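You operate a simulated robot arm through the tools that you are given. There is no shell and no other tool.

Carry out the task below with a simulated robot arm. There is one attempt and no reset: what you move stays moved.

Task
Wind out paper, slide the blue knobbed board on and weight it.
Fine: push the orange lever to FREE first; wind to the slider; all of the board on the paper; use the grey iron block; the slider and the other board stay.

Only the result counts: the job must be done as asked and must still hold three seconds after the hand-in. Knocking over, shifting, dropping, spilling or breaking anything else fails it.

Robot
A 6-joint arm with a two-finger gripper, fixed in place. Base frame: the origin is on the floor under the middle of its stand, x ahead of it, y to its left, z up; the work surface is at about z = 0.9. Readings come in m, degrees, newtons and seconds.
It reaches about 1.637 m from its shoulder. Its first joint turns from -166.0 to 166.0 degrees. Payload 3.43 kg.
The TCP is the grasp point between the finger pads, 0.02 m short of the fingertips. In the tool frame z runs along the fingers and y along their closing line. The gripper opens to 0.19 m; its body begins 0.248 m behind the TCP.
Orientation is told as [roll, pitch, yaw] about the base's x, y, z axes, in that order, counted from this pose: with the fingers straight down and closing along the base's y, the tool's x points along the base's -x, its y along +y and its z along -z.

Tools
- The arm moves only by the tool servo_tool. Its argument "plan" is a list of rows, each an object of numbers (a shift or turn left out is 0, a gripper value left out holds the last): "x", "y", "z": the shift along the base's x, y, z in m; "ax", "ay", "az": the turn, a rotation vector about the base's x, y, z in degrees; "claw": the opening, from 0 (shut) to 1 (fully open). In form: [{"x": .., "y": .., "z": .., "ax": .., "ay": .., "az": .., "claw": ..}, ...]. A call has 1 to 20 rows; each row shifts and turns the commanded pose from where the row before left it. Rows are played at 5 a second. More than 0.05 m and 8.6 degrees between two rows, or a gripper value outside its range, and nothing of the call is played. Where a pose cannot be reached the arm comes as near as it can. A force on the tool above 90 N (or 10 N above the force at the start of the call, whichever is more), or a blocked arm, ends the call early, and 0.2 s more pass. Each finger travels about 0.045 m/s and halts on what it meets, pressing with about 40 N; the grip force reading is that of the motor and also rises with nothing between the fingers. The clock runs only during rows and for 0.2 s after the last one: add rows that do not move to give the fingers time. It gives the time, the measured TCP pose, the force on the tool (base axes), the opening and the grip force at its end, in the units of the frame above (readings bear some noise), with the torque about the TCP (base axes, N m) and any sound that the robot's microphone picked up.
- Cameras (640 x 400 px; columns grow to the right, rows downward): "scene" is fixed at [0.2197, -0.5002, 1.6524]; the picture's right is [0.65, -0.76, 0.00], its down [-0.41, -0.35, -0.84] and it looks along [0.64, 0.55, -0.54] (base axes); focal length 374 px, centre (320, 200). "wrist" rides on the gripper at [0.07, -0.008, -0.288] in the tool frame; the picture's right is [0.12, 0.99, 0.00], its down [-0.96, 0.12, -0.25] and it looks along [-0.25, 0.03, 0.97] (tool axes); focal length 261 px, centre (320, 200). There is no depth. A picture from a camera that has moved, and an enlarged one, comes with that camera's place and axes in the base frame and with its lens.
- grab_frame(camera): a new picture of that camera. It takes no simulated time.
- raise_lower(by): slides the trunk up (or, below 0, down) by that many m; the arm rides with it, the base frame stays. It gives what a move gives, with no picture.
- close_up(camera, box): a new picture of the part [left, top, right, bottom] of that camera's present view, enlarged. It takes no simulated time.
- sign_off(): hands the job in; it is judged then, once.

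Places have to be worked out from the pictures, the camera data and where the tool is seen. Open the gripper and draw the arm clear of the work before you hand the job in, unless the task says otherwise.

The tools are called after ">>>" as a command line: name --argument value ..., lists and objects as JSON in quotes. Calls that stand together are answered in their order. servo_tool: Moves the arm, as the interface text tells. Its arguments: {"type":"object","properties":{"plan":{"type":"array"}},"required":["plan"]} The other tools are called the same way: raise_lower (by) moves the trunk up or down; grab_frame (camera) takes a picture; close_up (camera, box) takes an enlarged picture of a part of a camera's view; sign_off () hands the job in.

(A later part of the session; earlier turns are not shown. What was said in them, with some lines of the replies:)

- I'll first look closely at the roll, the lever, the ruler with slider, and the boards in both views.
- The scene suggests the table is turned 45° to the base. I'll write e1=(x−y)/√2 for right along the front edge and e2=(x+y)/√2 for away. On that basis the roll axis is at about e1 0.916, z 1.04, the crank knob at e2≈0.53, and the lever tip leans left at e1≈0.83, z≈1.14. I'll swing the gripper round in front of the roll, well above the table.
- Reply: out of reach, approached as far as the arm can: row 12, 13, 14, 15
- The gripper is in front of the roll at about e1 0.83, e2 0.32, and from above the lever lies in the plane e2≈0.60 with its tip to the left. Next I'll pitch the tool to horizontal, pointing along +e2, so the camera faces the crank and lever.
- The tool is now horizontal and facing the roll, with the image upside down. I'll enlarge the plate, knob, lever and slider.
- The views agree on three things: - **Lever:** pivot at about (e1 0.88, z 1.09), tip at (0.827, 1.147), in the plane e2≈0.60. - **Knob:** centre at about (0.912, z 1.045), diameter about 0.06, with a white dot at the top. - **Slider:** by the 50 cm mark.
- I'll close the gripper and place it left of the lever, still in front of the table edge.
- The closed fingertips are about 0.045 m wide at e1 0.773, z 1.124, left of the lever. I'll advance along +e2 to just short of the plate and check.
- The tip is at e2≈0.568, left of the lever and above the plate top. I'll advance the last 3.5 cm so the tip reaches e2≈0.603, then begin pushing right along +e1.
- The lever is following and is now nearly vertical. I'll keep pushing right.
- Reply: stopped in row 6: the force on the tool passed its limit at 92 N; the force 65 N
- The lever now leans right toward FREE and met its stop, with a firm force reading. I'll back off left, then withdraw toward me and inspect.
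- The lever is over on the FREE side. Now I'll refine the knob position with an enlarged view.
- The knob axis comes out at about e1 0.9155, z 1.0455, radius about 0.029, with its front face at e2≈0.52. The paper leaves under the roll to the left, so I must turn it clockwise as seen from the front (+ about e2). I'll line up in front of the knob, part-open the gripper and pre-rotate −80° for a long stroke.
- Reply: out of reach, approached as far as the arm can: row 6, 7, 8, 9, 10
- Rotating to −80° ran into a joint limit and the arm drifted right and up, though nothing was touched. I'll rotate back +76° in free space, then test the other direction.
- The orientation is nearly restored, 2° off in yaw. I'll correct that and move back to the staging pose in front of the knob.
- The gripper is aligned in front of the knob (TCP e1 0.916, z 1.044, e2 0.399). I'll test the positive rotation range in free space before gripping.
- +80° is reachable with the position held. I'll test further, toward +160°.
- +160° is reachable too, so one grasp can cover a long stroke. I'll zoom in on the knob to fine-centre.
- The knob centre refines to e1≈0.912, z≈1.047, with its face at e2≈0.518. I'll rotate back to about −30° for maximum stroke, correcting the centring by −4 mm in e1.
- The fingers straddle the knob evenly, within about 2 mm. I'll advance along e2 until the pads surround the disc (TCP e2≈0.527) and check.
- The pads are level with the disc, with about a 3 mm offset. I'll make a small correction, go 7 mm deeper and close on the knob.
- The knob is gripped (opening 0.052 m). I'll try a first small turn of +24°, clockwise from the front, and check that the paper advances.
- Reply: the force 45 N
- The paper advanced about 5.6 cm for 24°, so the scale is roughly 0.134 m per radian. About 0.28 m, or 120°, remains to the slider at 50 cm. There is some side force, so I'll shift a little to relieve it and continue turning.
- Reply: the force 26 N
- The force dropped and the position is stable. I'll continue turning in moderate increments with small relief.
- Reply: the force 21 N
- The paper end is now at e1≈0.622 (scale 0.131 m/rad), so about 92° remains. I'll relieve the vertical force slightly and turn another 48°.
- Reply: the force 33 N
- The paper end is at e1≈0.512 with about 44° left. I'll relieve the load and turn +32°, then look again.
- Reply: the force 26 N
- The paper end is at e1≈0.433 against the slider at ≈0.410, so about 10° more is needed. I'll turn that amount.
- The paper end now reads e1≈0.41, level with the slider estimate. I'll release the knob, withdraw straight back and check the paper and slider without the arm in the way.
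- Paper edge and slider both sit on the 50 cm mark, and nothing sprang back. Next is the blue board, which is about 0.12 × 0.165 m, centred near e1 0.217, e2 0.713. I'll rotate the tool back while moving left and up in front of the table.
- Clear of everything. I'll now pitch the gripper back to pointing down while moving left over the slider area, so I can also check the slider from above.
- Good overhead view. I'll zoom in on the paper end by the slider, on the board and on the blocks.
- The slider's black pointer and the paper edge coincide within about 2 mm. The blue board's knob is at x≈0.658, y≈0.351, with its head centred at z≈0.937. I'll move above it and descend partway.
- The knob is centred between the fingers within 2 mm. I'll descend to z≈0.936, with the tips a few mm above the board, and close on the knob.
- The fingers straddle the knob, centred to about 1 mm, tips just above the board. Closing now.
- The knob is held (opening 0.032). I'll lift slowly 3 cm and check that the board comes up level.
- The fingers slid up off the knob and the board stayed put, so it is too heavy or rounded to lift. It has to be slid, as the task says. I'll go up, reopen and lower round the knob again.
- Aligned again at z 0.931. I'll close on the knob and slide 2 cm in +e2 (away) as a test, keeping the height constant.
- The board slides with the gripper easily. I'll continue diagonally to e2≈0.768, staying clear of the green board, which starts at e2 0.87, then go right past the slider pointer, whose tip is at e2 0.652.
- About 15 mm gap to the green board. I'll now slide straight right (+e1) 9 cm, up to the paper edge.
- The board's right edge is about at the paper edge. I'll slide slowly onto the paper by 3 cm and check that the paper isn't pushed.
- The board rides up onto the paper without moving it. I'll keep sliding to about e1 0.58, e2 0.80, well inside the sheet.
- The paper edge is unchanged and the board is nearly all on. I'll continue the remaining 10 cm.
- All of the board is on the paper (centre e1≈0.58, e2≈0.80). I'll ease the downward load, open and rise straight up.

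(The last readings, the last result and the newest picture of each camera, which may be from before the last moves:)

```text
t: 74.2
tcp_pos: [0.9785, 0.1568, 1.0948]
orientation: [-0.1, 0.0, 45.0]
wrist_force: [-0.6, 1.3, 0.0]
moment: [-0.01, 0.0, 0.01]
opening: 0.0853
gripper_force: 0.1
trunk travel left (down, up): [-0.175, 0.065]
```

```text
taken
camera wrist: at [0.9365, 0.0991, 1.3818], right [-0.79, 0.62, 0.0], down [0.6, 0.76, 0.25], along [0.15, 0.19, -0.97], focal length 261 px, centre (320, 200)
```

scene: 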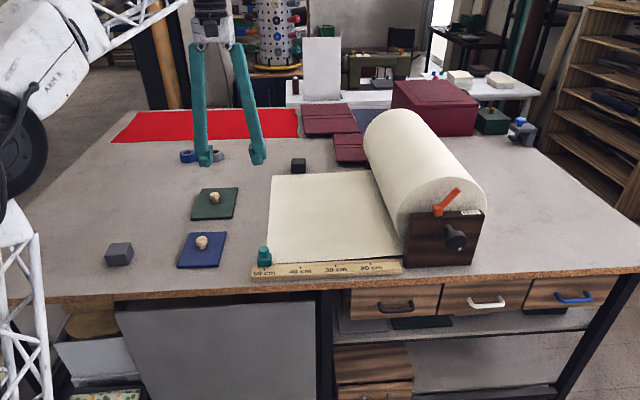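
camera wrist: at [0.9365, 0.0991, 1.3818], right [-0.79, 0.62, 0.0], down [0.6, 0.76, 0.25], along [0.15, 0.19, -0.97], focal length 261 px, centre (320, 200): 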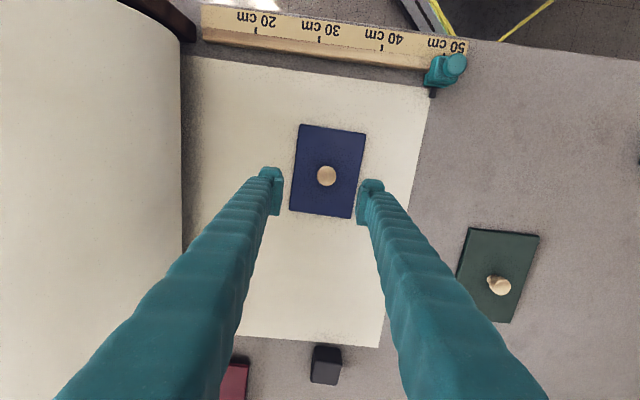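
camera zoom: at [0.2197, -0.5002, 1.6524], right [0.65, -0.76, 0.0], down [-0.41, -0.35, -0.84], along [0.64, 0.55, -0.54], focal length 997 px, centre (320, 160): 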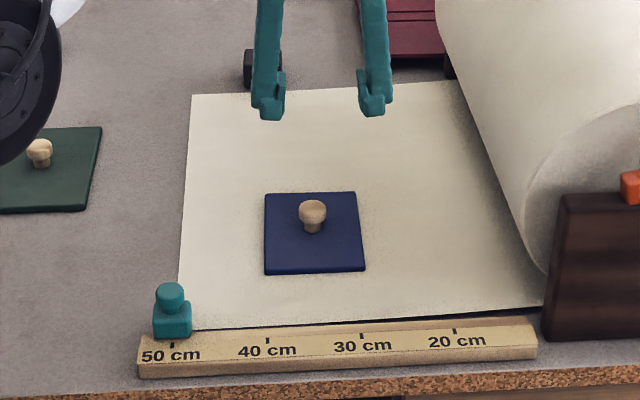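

The board sits on the paper (e1 0.514–0.637, e2 0.72–0.88) with paper and slider unchanged. Next is the grey iron block, at about x 0.4745, y 0.50. I'll travel over at a safe height with the gripper wider open.

>>> servo_tool --plan '[{"z": 0.04, "claw": 0.6}, {"x": -0.036, "y": 0.0245, "z": 0.005}, {"x": -0.036, "y": 0.0245, "z": 0.005}, {"x": -0.036, "y": 0.0245, "z": 0.005}, {"x": -0.036, "y": 0.0245, "z": 0.005}, {"x": -0.036, "y": 0.0245, "z": 0.005}, {"x": -0.036, "y": 0.0245, "z": 0.005}, {"x": -0.036, "y": 0.0245, "z": 0.005}, {"x": -0.036, "y": 0.0245}, {"x": -0.036, "y": 0.0245}, {"x": -0.036, "y": 0.0245}, {"x": -0.036, "y": 0.0245}, {"x": -0.036, "y": 0.0245}, {"x": -0.036, "y": 0.0245}, {"x": -0.036, "y": 0.0245}, {}]'

>>> grab_frame --camera "wrist"

>>> grab_frame --camera "scene"

```text
t: 77.6
tcp_pos: [0.4728, 0.5013, 1.1671]
orientation: [0.0, 0.0, 45.1]
wrist_force: [0.4, -0.3, 0.2]
moment: [0.01, 0.01, 0.02]
opening: 0.1142
gripper_force: 0.1
trunk travel left (down, up): [-0.175, 0.065]
```

```text
taken
camera wrist: at [0.4293, 0.4456, 1.454], right [-0.79, 0.62, 0.0], down [0.6, 0.76, 0.25], along [0.15, 0.19, -0.97], focal length 261 px, centre (320, 200)
```

wrist: 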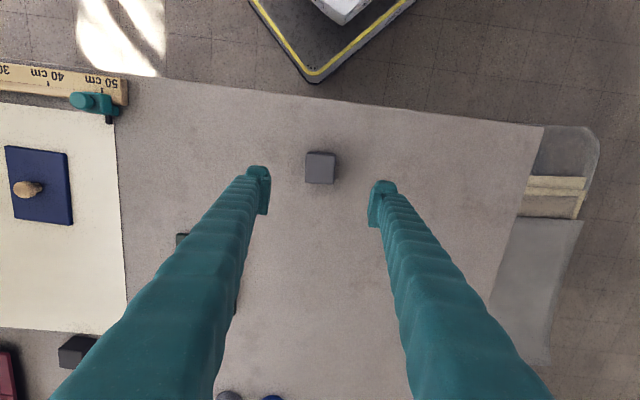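

```text
taken
```

scene: 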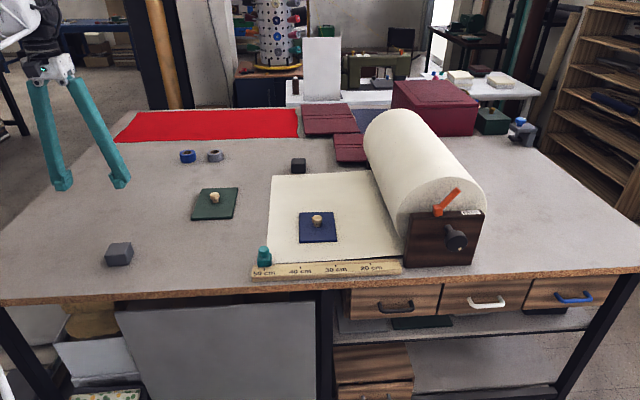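

>>> close_up --camera "wrist" --box '[270, 120, 370, 220]'

>>> close_up --camera "scene" --box '[90, 220, 150, 280]'

```text
4.00 times, centred on (320, 170) of wrist
camera zoom: at [0.4293, 0.4456, 1.454], right [-0.79, 0.62, 0.0], down [0.6, 0.76, 0.25], along [0.15, 0.19, -0.97], focal length 1043 px, centre (320, 320)
```

zoom: 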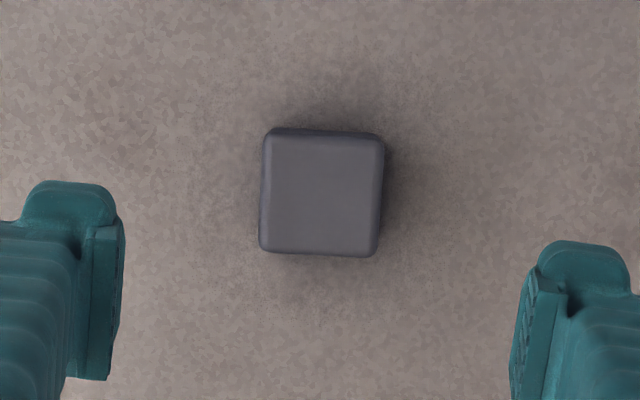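

```text
6.67 times, centred on (120, 250) of scene
camera zoom: at [0.2197, -0.5002, 1.6524], right [0.65, -0.76, 0.0], down [-0.41, -0.35, -0.84], along [0.64, 0.55, -0.54], focal length 2492 px, centre (1653, -133)
```

zoom: 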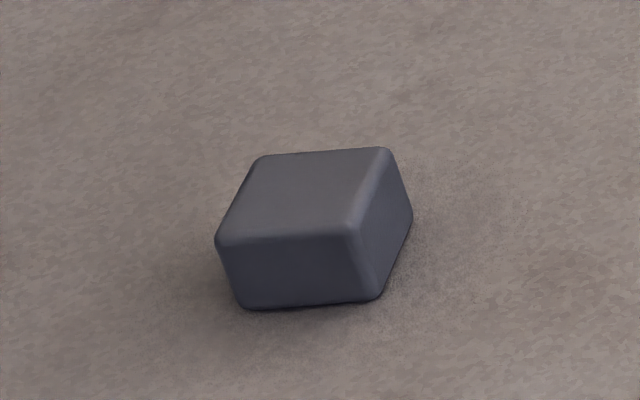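

The block is about 0.058 m square and 0.042 m tall, centred under the tool within 3 mm and aligned within 2°. I'll correct and descend to z≈0.926.

>>> servo_tool --plan '[{"x": -0.0025, "y": -0.0011, "z": -0.04}, {"z": -0.04}, {"z": -0.04}, {"z": -0.04}, {"z": -0.04}, {"z": -0.025}, {"z": -0.014}, {}]'

>>> close_up --camera "wrist" --box '[240, 100, 400, 260]'

>>> close_up --camera "scene" --box '[80, 200, 180, 290]'

```text
t: 79.4
tcp_pos: [0.4702, 0.4985, 0.9294]
orientation: [-0.1, 0.1, 45.1]
wrist_force: [-0.7, 0.7, 0.4]
moment: [-0.01, 0.0, -0.02]
opening: 0.114
gripper_force: 0.0
trunk travel left (down, up): [-0.175, 0.065]
```

```text
2.50 times, centred on (320, 180) of wrist
camera zoom: at [0.4275, 0.4427, 1.2166], right [-0.79, 0.62, 0.0], down [0.6, 0.76, 0.25], along [0.15, 0.19, -0.97], focal length 652 px, centre (320, 250)
```

zoom: 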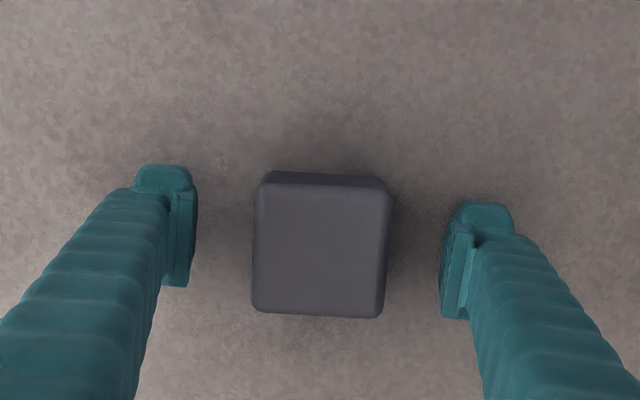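

```text
4.44 times, centred on (130, 245) of scene
camera zoom: at [0.2197, -0.5002, 1.6524], right [0.65, -0.76, 0.0], down [-0.41, -0.35, -0.84], along [0.64, 0.55, -0.54], focal length 1661 px, centre (1164, 0)
```

zoom: 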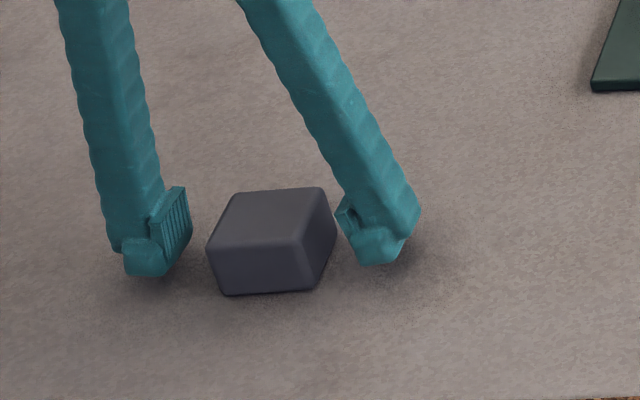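

The block is well centred between the pads. I'll lower 3 mm, grip, then lift 1 cm to test.

>>> servo_tool --plan '[{"z": -0.003, "claw": 0}, {}, {}, {}, {}, {}, {}, {"z": 0.005}, {"z": 0.005}, {"z": 0.005}, {}]'

>>> close_up --camera "wrist" --box '[240, 100, 400, 260]'

>>> close_up --camera "scene" --box '[80, 200, 180, 290]'

```text
t: 81.8
tcp_pos: [0.4703, 0.5001, 0.9421]
orientation: [-0.1, 0.0, 45.2]
wrist_force: [0.1, -0.3, -9.0]
moment: [0.03, 0.01, 0.06]
opening: 0.0592
gripper_force: 40.5
trunk travel left (down, up): [-0.175, 0.065]
```

```text
2.50 times, centred on (320, 180) of wrist
camera zoom: at [0.4277, 0.4429, 1.229], right [-0.79, 0.62, 0.0], down [0.6, 0.76, 0.25], along [0.15, 0.19, -0.97], focal length 652 px, centre (320, 250)
```

zoom: 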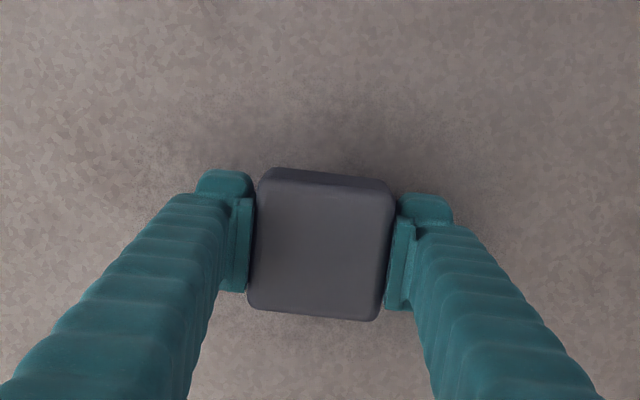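

```text
4.44 times, centred on (130, 245) of scene
camera zoom: at [0.2197, -0.5002, 1.6524], right [0.65, -0.76, 0.0], down [-0.41, -0.35, -0.84], along [0.64, 0.55, -0.54], focal length 1661 px, centre (1164, 0)
```

zoom: 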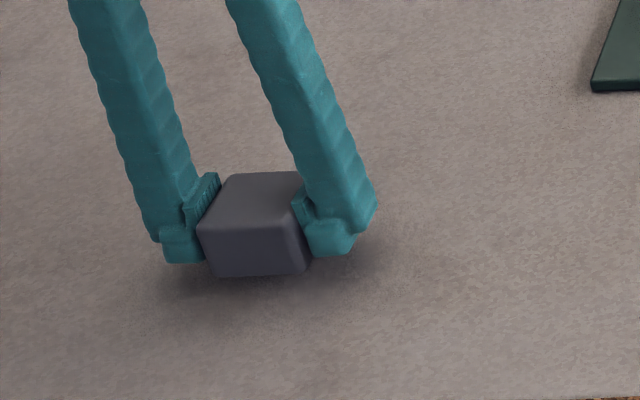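

The block is held firmly (about 0.92 kg) and lifts cleanly. I'll raise it and carry it over the near half of the board, in front of the knob.

>>> servo_tool --plan '[{"z": 0.03}, {"z": 0.045}, {"z": 0.045}, {"z": 0.045}, {"x": 0.03315, "y": -0.02686}, {"x": 0.03315, "y": -0.02686}, {"x": 0.03315, "y": -0.02686}, {"x": 0.03315, "y": -0.02686}, {"x": 0.03315, "y": -0.02686}, {"x": 0.03315, "y": -0.02686}, {"x": 0.03315, "y": -0.02686}, {"x": 0.03315, "y": -0.02686}, {"x": 0.03315, "y": -0.02686}, {"x": 0.03315, "y": -0.02686}, {"x": 0.03315, "y": -0.02686}, {"x": 0.03315, "y": -0.02686}, {"x": 0.03315, "y": -0.02686}, {"x": 0.03315, "y": -0.02686}, {}, {}]'

>>> grab_frame --camera "wrist"

>>> close_up --camera "scene" --box '[200, 140, 440, 290]'

```text
t: 86.0
tcp_pos: [0.9348, 0.126, 1.1103]
orientation: [0.0, 0.0, 45.1]
wrist_force: [0.1, 0.3, -8.7]
moment: [-0.01, -0.03, 0.01]
opening: 0.0594
gripper_force: 40.1
trunk travel left (down, up): [-0.175, 0.065]
```

```text
taken
camera wrist: at [0.8915, 0.0689, 1.3963], right [-0.79, 0.62, 0.0], down [0.6, 0.76, 0.25], along [0.15, 0.19, -0.97], focal length 261 px, centre (320, 200)
```

wrist: 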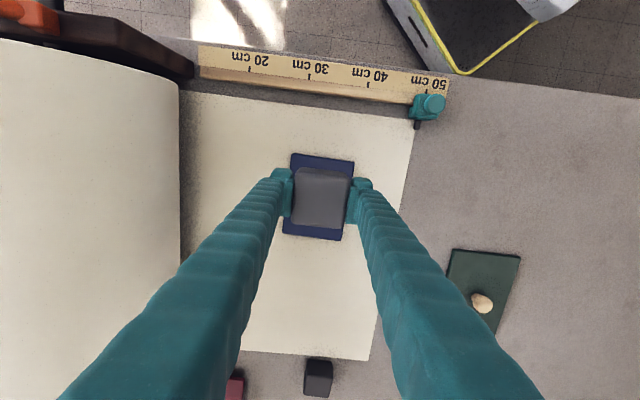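

```text
2.67 times, centred on (320, 215) of scene
camera zoom: at [0.2197, -0.5002, 1.6524], right [0.65, -0.76, 0.0], down [-0.41, -0.35, -0.84], along [0.64, 0.55, -0.54], focal length 997 px, centre (320, 160)
```

zoom: 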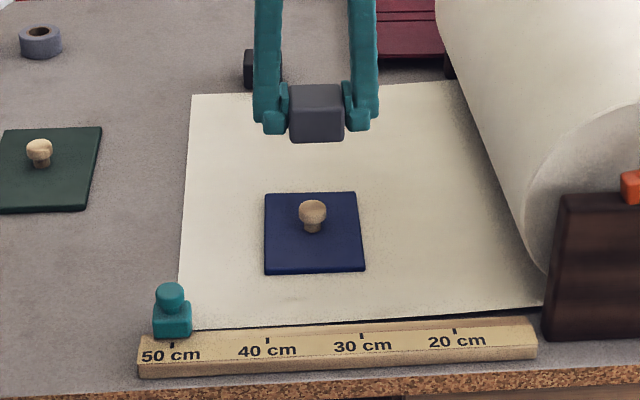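

The block hangs above the board. I'll zoom the wrist view to get the board edges relative to the block.

>>> close_up --camera "wrist" --box '[270, 140, 370, 250]'

>>> close_up --camera "scene" --box '[285, 190, 355, 260]'

```text
3.64 times, centred on (320, 195) of wrist
camera zoom: at [0.8915, 0.0689, 1.3963], right [-0.79, 0.62, 0.0], down [0.6, 0.76, 0.25], along [0.15, 0.19, -0.97], focal length 948 px, centre (320, 218)
```

zoom: 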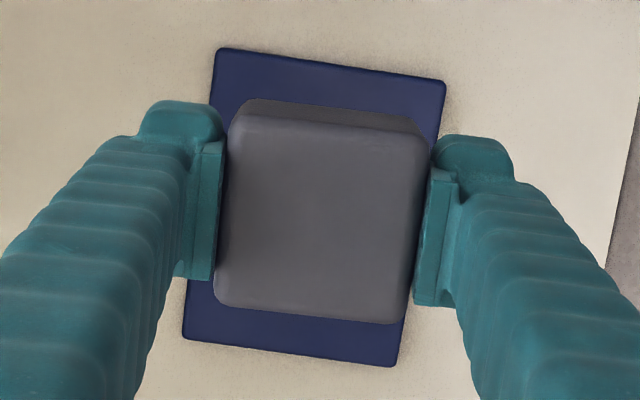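

```text
5.71 times, centred on (320, 225) of scene
camera zoom: at [0.2197, -0.5002, 1.6524], right [0.65, -0.76, 0.0], down [-0.41, -0.35, -0.84], along [0.64, 0.55, -0.54], focal length 2136 px, centre (320, 57)
```

zoom: 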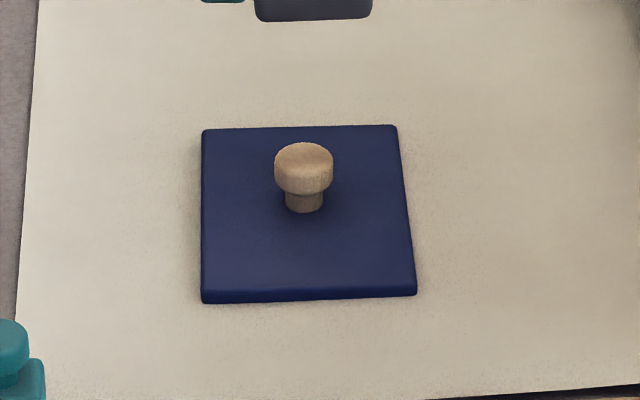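

Relative to the TCP, the board's near edge is at −25 mm and its knob at about +53 mm in e2. The block spans −27 to +31 mm. A +1.5 mm shift in e2 and −2 mm in e1 centres it between knob and edge. I'll lower to about 2 cm above the board and check.

>>> servo_tool --plan '[{"x": -0.0004, "y": 0.0025, "z": -0.04}, {"z": -0.04}, {"z": -0.04}, {"z": -0.03}, {}, {}]'

>>> close_up --camera "scene" --box '[285, 190, 355, 260]'

>>> close_up --camera "wrist" --box '[250, 120, 390, 280]'

```text
t: 87.4
tcp_pos: [0.9345, 0.1257, 0.9592]
orientation: [-0.1, 0.0, 45.1]
wrist_force: [-0.3, 0.4, -8.2]
moment: [0.01, 0.02, 0.0]
opening: 0.0592
gripper_force: 39.8
trunk travel left (down, up): [-0.175, 0.065]
```

```text
5.71 times, centred on (320, 225) of scene
camera zoom: at [0.2197, -0.5002, 1.6524], right [0.65, -0.76, 0.0], down [-0.41, -0.35, -0.84], along [0.64, 0.55, -0.54], focal length 2136 px, centre (320, 57)
```

zoom: 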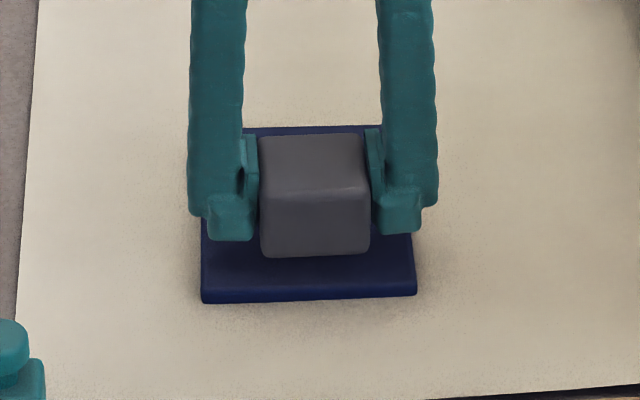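

```text
2.50 times, centred on (320, 200) of wrist
camera zoom: at [0.8926, 0.0689, 1.2451], right [-0.79, 0.62, 0.0], down [0.6, 0.76, 0.25], along [0.15, 0.19, -0.97], focal length 652 px, centre (320, 200)
```

zoom: 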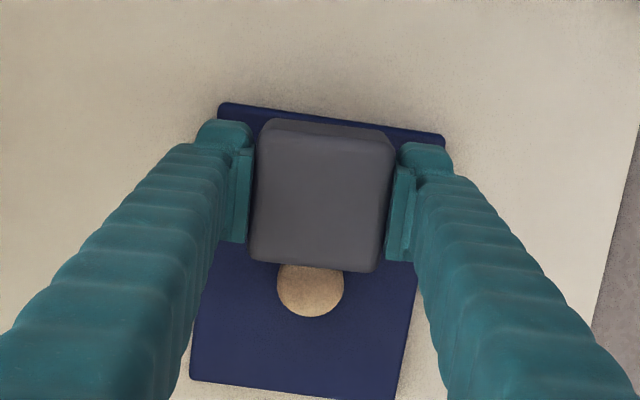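

The block is right over the near half of the board, with about 6 mm clearance to the knob and a slight 1–2 mm overhang at the near edge. I'll shift 2 mm toward the knob and lower to a few mm above contact.

>>> servo_tool --plan '[{"y": 0.0028}, {"z": -0.008}, {"z": -0.006}, {"z": -0.004}, {}]'

>>> close_up --camera "scene" --box '[285, 190, 355, 260]'

>>> close_up --camera "wrist" --box '[250, 120, 390, 280]'

```text
t: 88.6
tcp_pos: [0.9343, 0.1263, 0.9388]
orientation: [-0.2, 0.1, 45.1]
wrist_force: [0.4, -0.2, -9.3]
moment: [-0.03, 0.01, 0.01]
opening: 0.0594
gripper_force: 40.3
trunk travel left (down, up): [-0.175, 0.065]
```

```text
5.71 times, centred on (320, 225) of scene
camera zoom: at [0.2197, -0.5002, 1.6524], right [0.65, -0.76, 0.0], down [-0.41, -0.35, -0.84], along [0.64, 0.55, -0.54], focal length 2136 px, centre (320, 57)
```

zoom: 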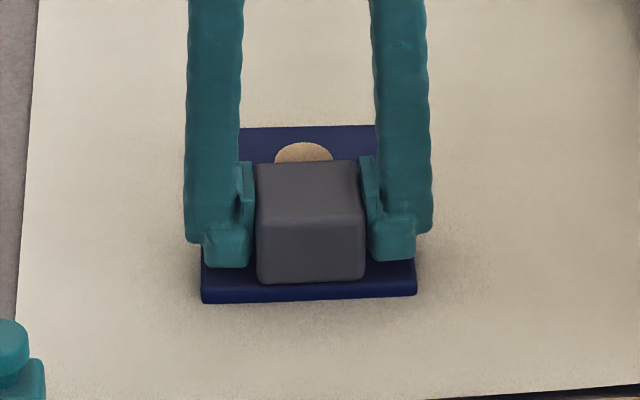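

```text
2.50 times, centred on (320, 200) of wrist
camera zoom: at [0.8912, 0.0709, 1.2266], right [-0.79, 0.62, 0.0], down [0.6, 0.76, 0.25], along [0.15, 0.19, -0.97], focal length 652 px, centre (320, 200)
```

zoom: 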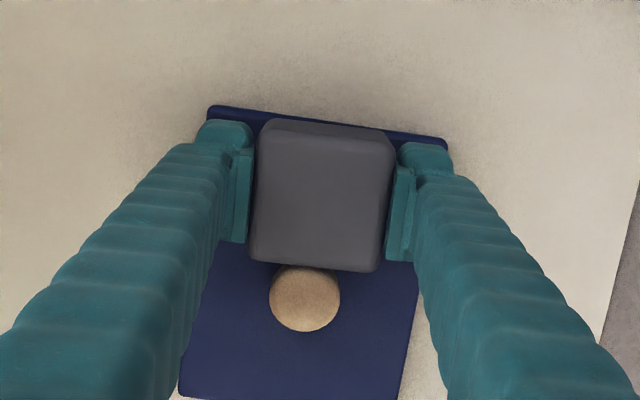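

Not in contact yet (load still −9.3 N), and there's 8 mm of clearance to the knob, so I'll shift 3 mm more inward and lower in 1–2 mm steps until the load transfers.

>>> servo_tool --plan '[{"x": 0.0021, "y": 0.0021}, {}, {"z": -0.0015}, {"z": -0.0015}, {}]'

```text
t: 89.8
tcp_pos: [0.9354, 0.13, 0.9392]
orientation: [-0.2, -0.2, 45.1]
wrist_force: [-1.2, -2.2, 17.7]
moment: [0.04, 0.67, 0.0]
opening: 0.0592
gripper_force: 39.7
trunk travel left (down, up): [-0.175, 0.065]
```

The load has transferred (now pushing +17 N up), so there's contact. I'll check visually that the block rests on the board and not on the knob.

>>> close_up --camera "scene" --box '[285, 190, 355, 260]'

>>> close_up --camera "wrist" --box '[250, 120, 390, 280]'

```text
5.71 times, centred on (320, 225) of scene
camera zoom: at [0.2197, -0.5002, 1.6524], right [0.65, -0.76, 0.0], down [-0.41, -0.35, -0.84], along [0.64, 0.55, -0.54], focal length 2136 px, centre (320, 57)
```

zoom: 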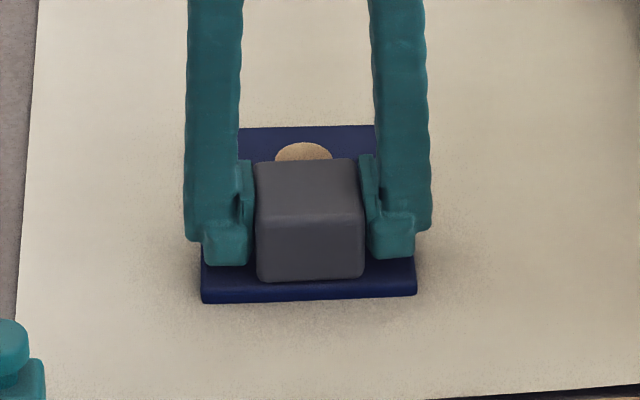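

```text
2.50 times, centred on (320, 200) of wrist
camera zoom: at [0.8926, 0.0731, 1.2253], right [-0.79, 0.62, 0.0], down [0.6, 0.76, 0.25], along [0.16, 0.19, -0.97], focal length 652 px, centre (320, 200)
```

zoom: 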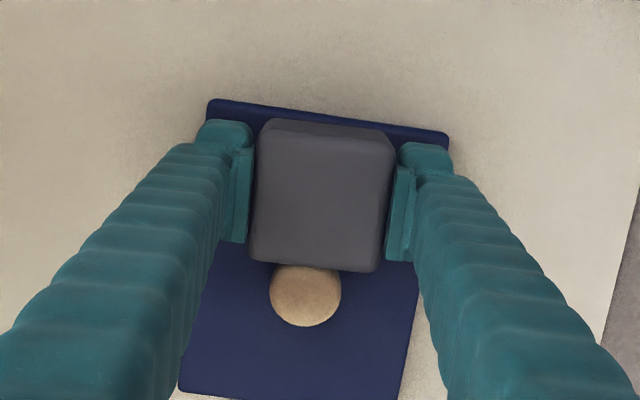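

The block sits on the near half of the board beside the knob, inside the edges. I'll ease off by 1 mm, open gradually, then rise straight up.

>>> servo_tool --plan '[{"z": 0.001}, {"claw": 0.35}, {}, {"claw": 0.55}, {}, {}, {}, {}]'

>>> close_up --camera "scene" --box '[285, 190, 355, 260]'

>>> close_up --camera "wrist" --box '[250, 120, 390, 280]'

```text
t: 91.6
tcp_pos: [0.937, 0.1304, 0.9371]
orientation: [-0.1, 0.0, 45.1]
wrist_force: [-0.6, 0.3, -0.1]
moment: [-0.01, -0.01, 0.0]
opening: 0.1044
gripper_force: 0.0
trunk travel left (down, up): [-0.175, 0.065]
```

```text
5.71 times, centred on (320, 225) of scene
camera zoom: at [0.2197, -0.5002, 1.6524], right [0.65, -0.76, 0.0], down [-0.41, -0.35, -0.84], along [0.64, 0.55, -0.54], focal length 2136 px, centre (320, 57)
```

zoom: 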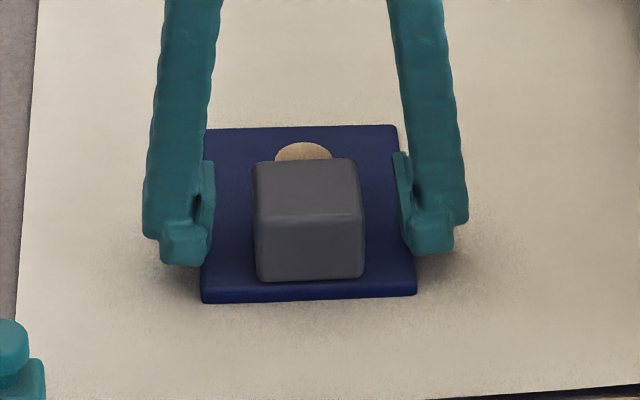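

```text
2.50 times, centred on (320, 200) of wrist
camera zoom: at [0.8925, 0.0742, 1.2244], right [-0.79, 0.62, 0.0], down [0.6, 0.76, 0.25], along [0.15, 0.19, -0.97], focal length 652 px, centre (320, 200)
```

zoom: 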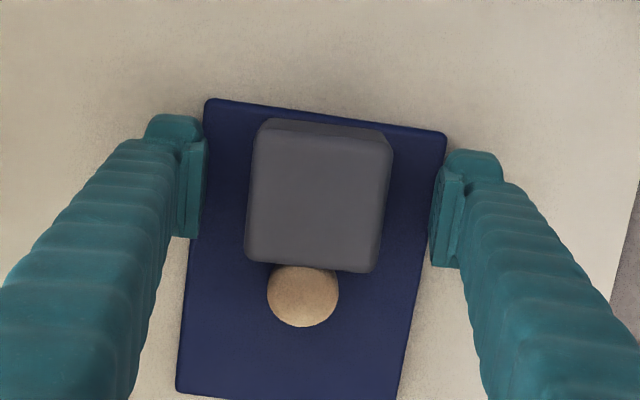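

The block is released and sitting flat on the board. I'll rise straight up and move the arm away to the left and up, clear of the work.

>>> servo_tool --plan '[{"z": 0.015}, {"z": 0.03}, {"z": 0.045}, {"z": 0.045}, {"z": 0.045}, {"z": 0.045}, {"z": 0.045}, {"x": -0.035, "y": 0.015, "z": 0.01}, {"x": -0.035, "y": 0.015, "z": 0.01}, {"x": -0.035, "y": 0.015, "z": 0.01}, {"x": -0.035, "y": 0.015}, {"x": -0.035, "y": 0.015}, {"x": -0.035, "y": 0.015}, {"x": -0.035, "y": 0.015}, {"x": -0.035, "y": 0.015}, {}]'

>>> grab_frame --camera "scene"

>>> grab_frame --camera "wrist"

```text
t: 95.0
tcp_pos: [0.6563, 0.2485, 1.2378]
orientation: [-0.1, 0.0, 45.1]
wrist_force: [-0.5, -0.3, 1.1]
moment: [0.08, -0.04, 0.0]
opening: 0.1044
gripper_force: 0.0
trunk travel left (down, up): [-0.175, 0.065]
```

```text
taken
```

scene: 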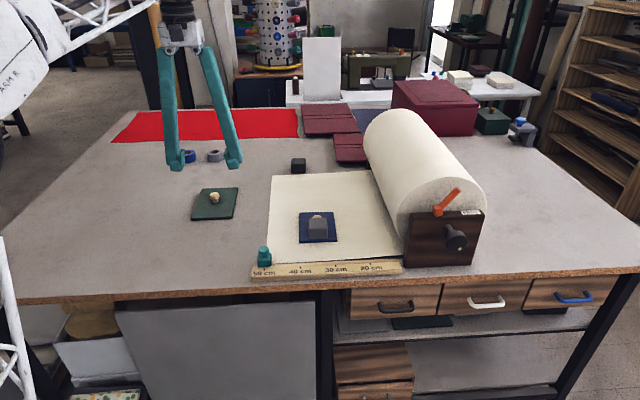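

```text
taken
camera wrist: at [0.6144, 0.1921, 1.5253], right [-0.79, 0.62, 0.0], down [0.6, 0.76, 0.25], along [0.15, 0.19, -0.97], focal length 261 px, centre (320, 200)
```

wrist: 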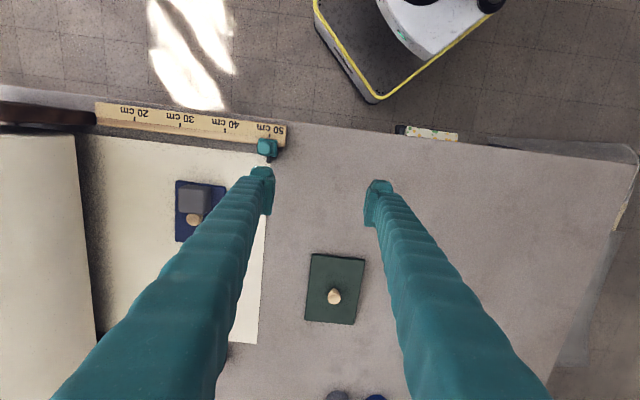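

>>> close_up --camera "wrist" --box '[230, 115, 300, 185]'

>>> close_up --camera "scene" --box '[240, 160, 420, 290]'

>>> close_up --camera "scene" --box '[380, 160, 510, 280]'

```text
5.71 times, centred on (265, 150) of wrist
camera zoom: at [0.6144, 0.1921, 1.5253], right [-0.79, 0.62, 0.0], down [0.6, 0.76, 0.25], along [0.15, 0.19, -0.97], focal length 1489 px, centre (634, 486)
```

zoom: 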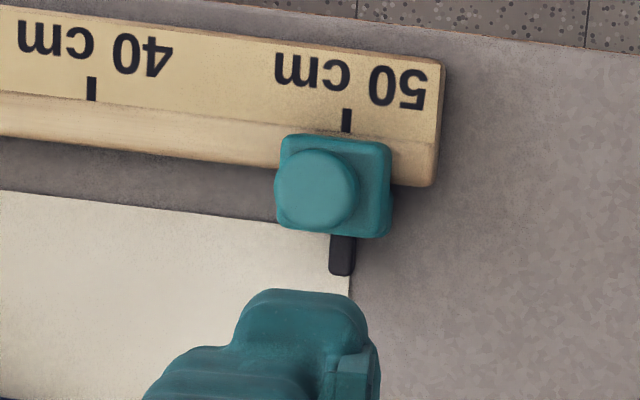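

```text
3.08 times, centred on (330, 225) of scene
camera zoom: at [0.2197, -0.5002, 1.6524], right [0.65, -0.76, 0.0], down [-0.41, -0.35, -0.84], along [0.64, 0.55, -0.54], focal length 1150 px, centre (289, 123)
```

zoom: 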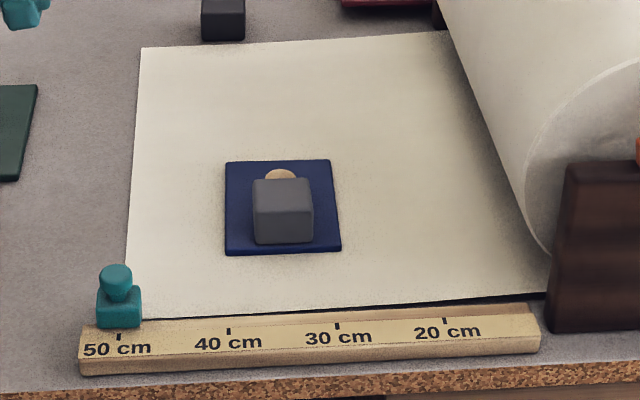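

```text
3.33 times, centred on (445, 220) of scene
camera zoom: at [0.2197, -0.5002, 1.6524], right [0.65, -0.76, 0.0], down [-0.41, -0.35, -0.84], along [0.64, 0.55, -0.54], focal length 1246 px, centre (-97, 133)
```

zoom: 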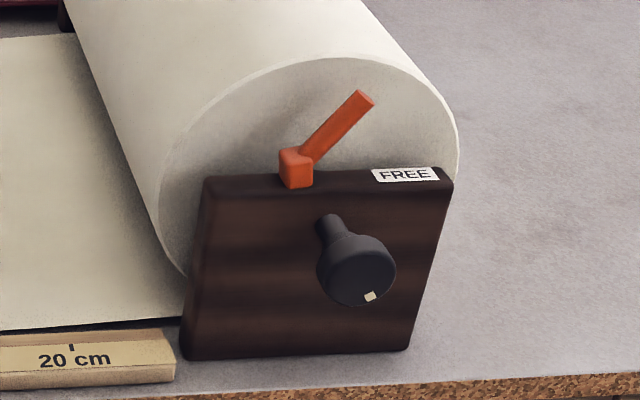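

Final check:
- The lever is at FREE and the paper edge meets the slider's pointer at 50 cm.
- The blue board is fully on the paper, with the grey iron block flat on it.
- The slider, green board and black block are where they were.
- The gripper is open and the arm is clear.

I'm handing in.

>>> sign_off

```text
The job is handed in.
```

The job is done and handed in. I don't have the judge's result.

- **Lever:** pushed over to FREE before any winding.
- **Paper:** wound out with the knob until its edge met the slider's pointer at 50 cm, within about 3 mm. It did not spring back when I let go.
- **Blue board:** all of it is on the paper, well inside the edges. I tried to lift it by its knob first, but the fingers slipped off, so I slid it on instead.
- **Grey iron block:** rests flat on the half of the board nearest the table's front edge, beside the knob.
- **Everything else:** the slider, the green board and the black block look unmoved in the last pictures.

The gripper is open and the arm is clear of the work.
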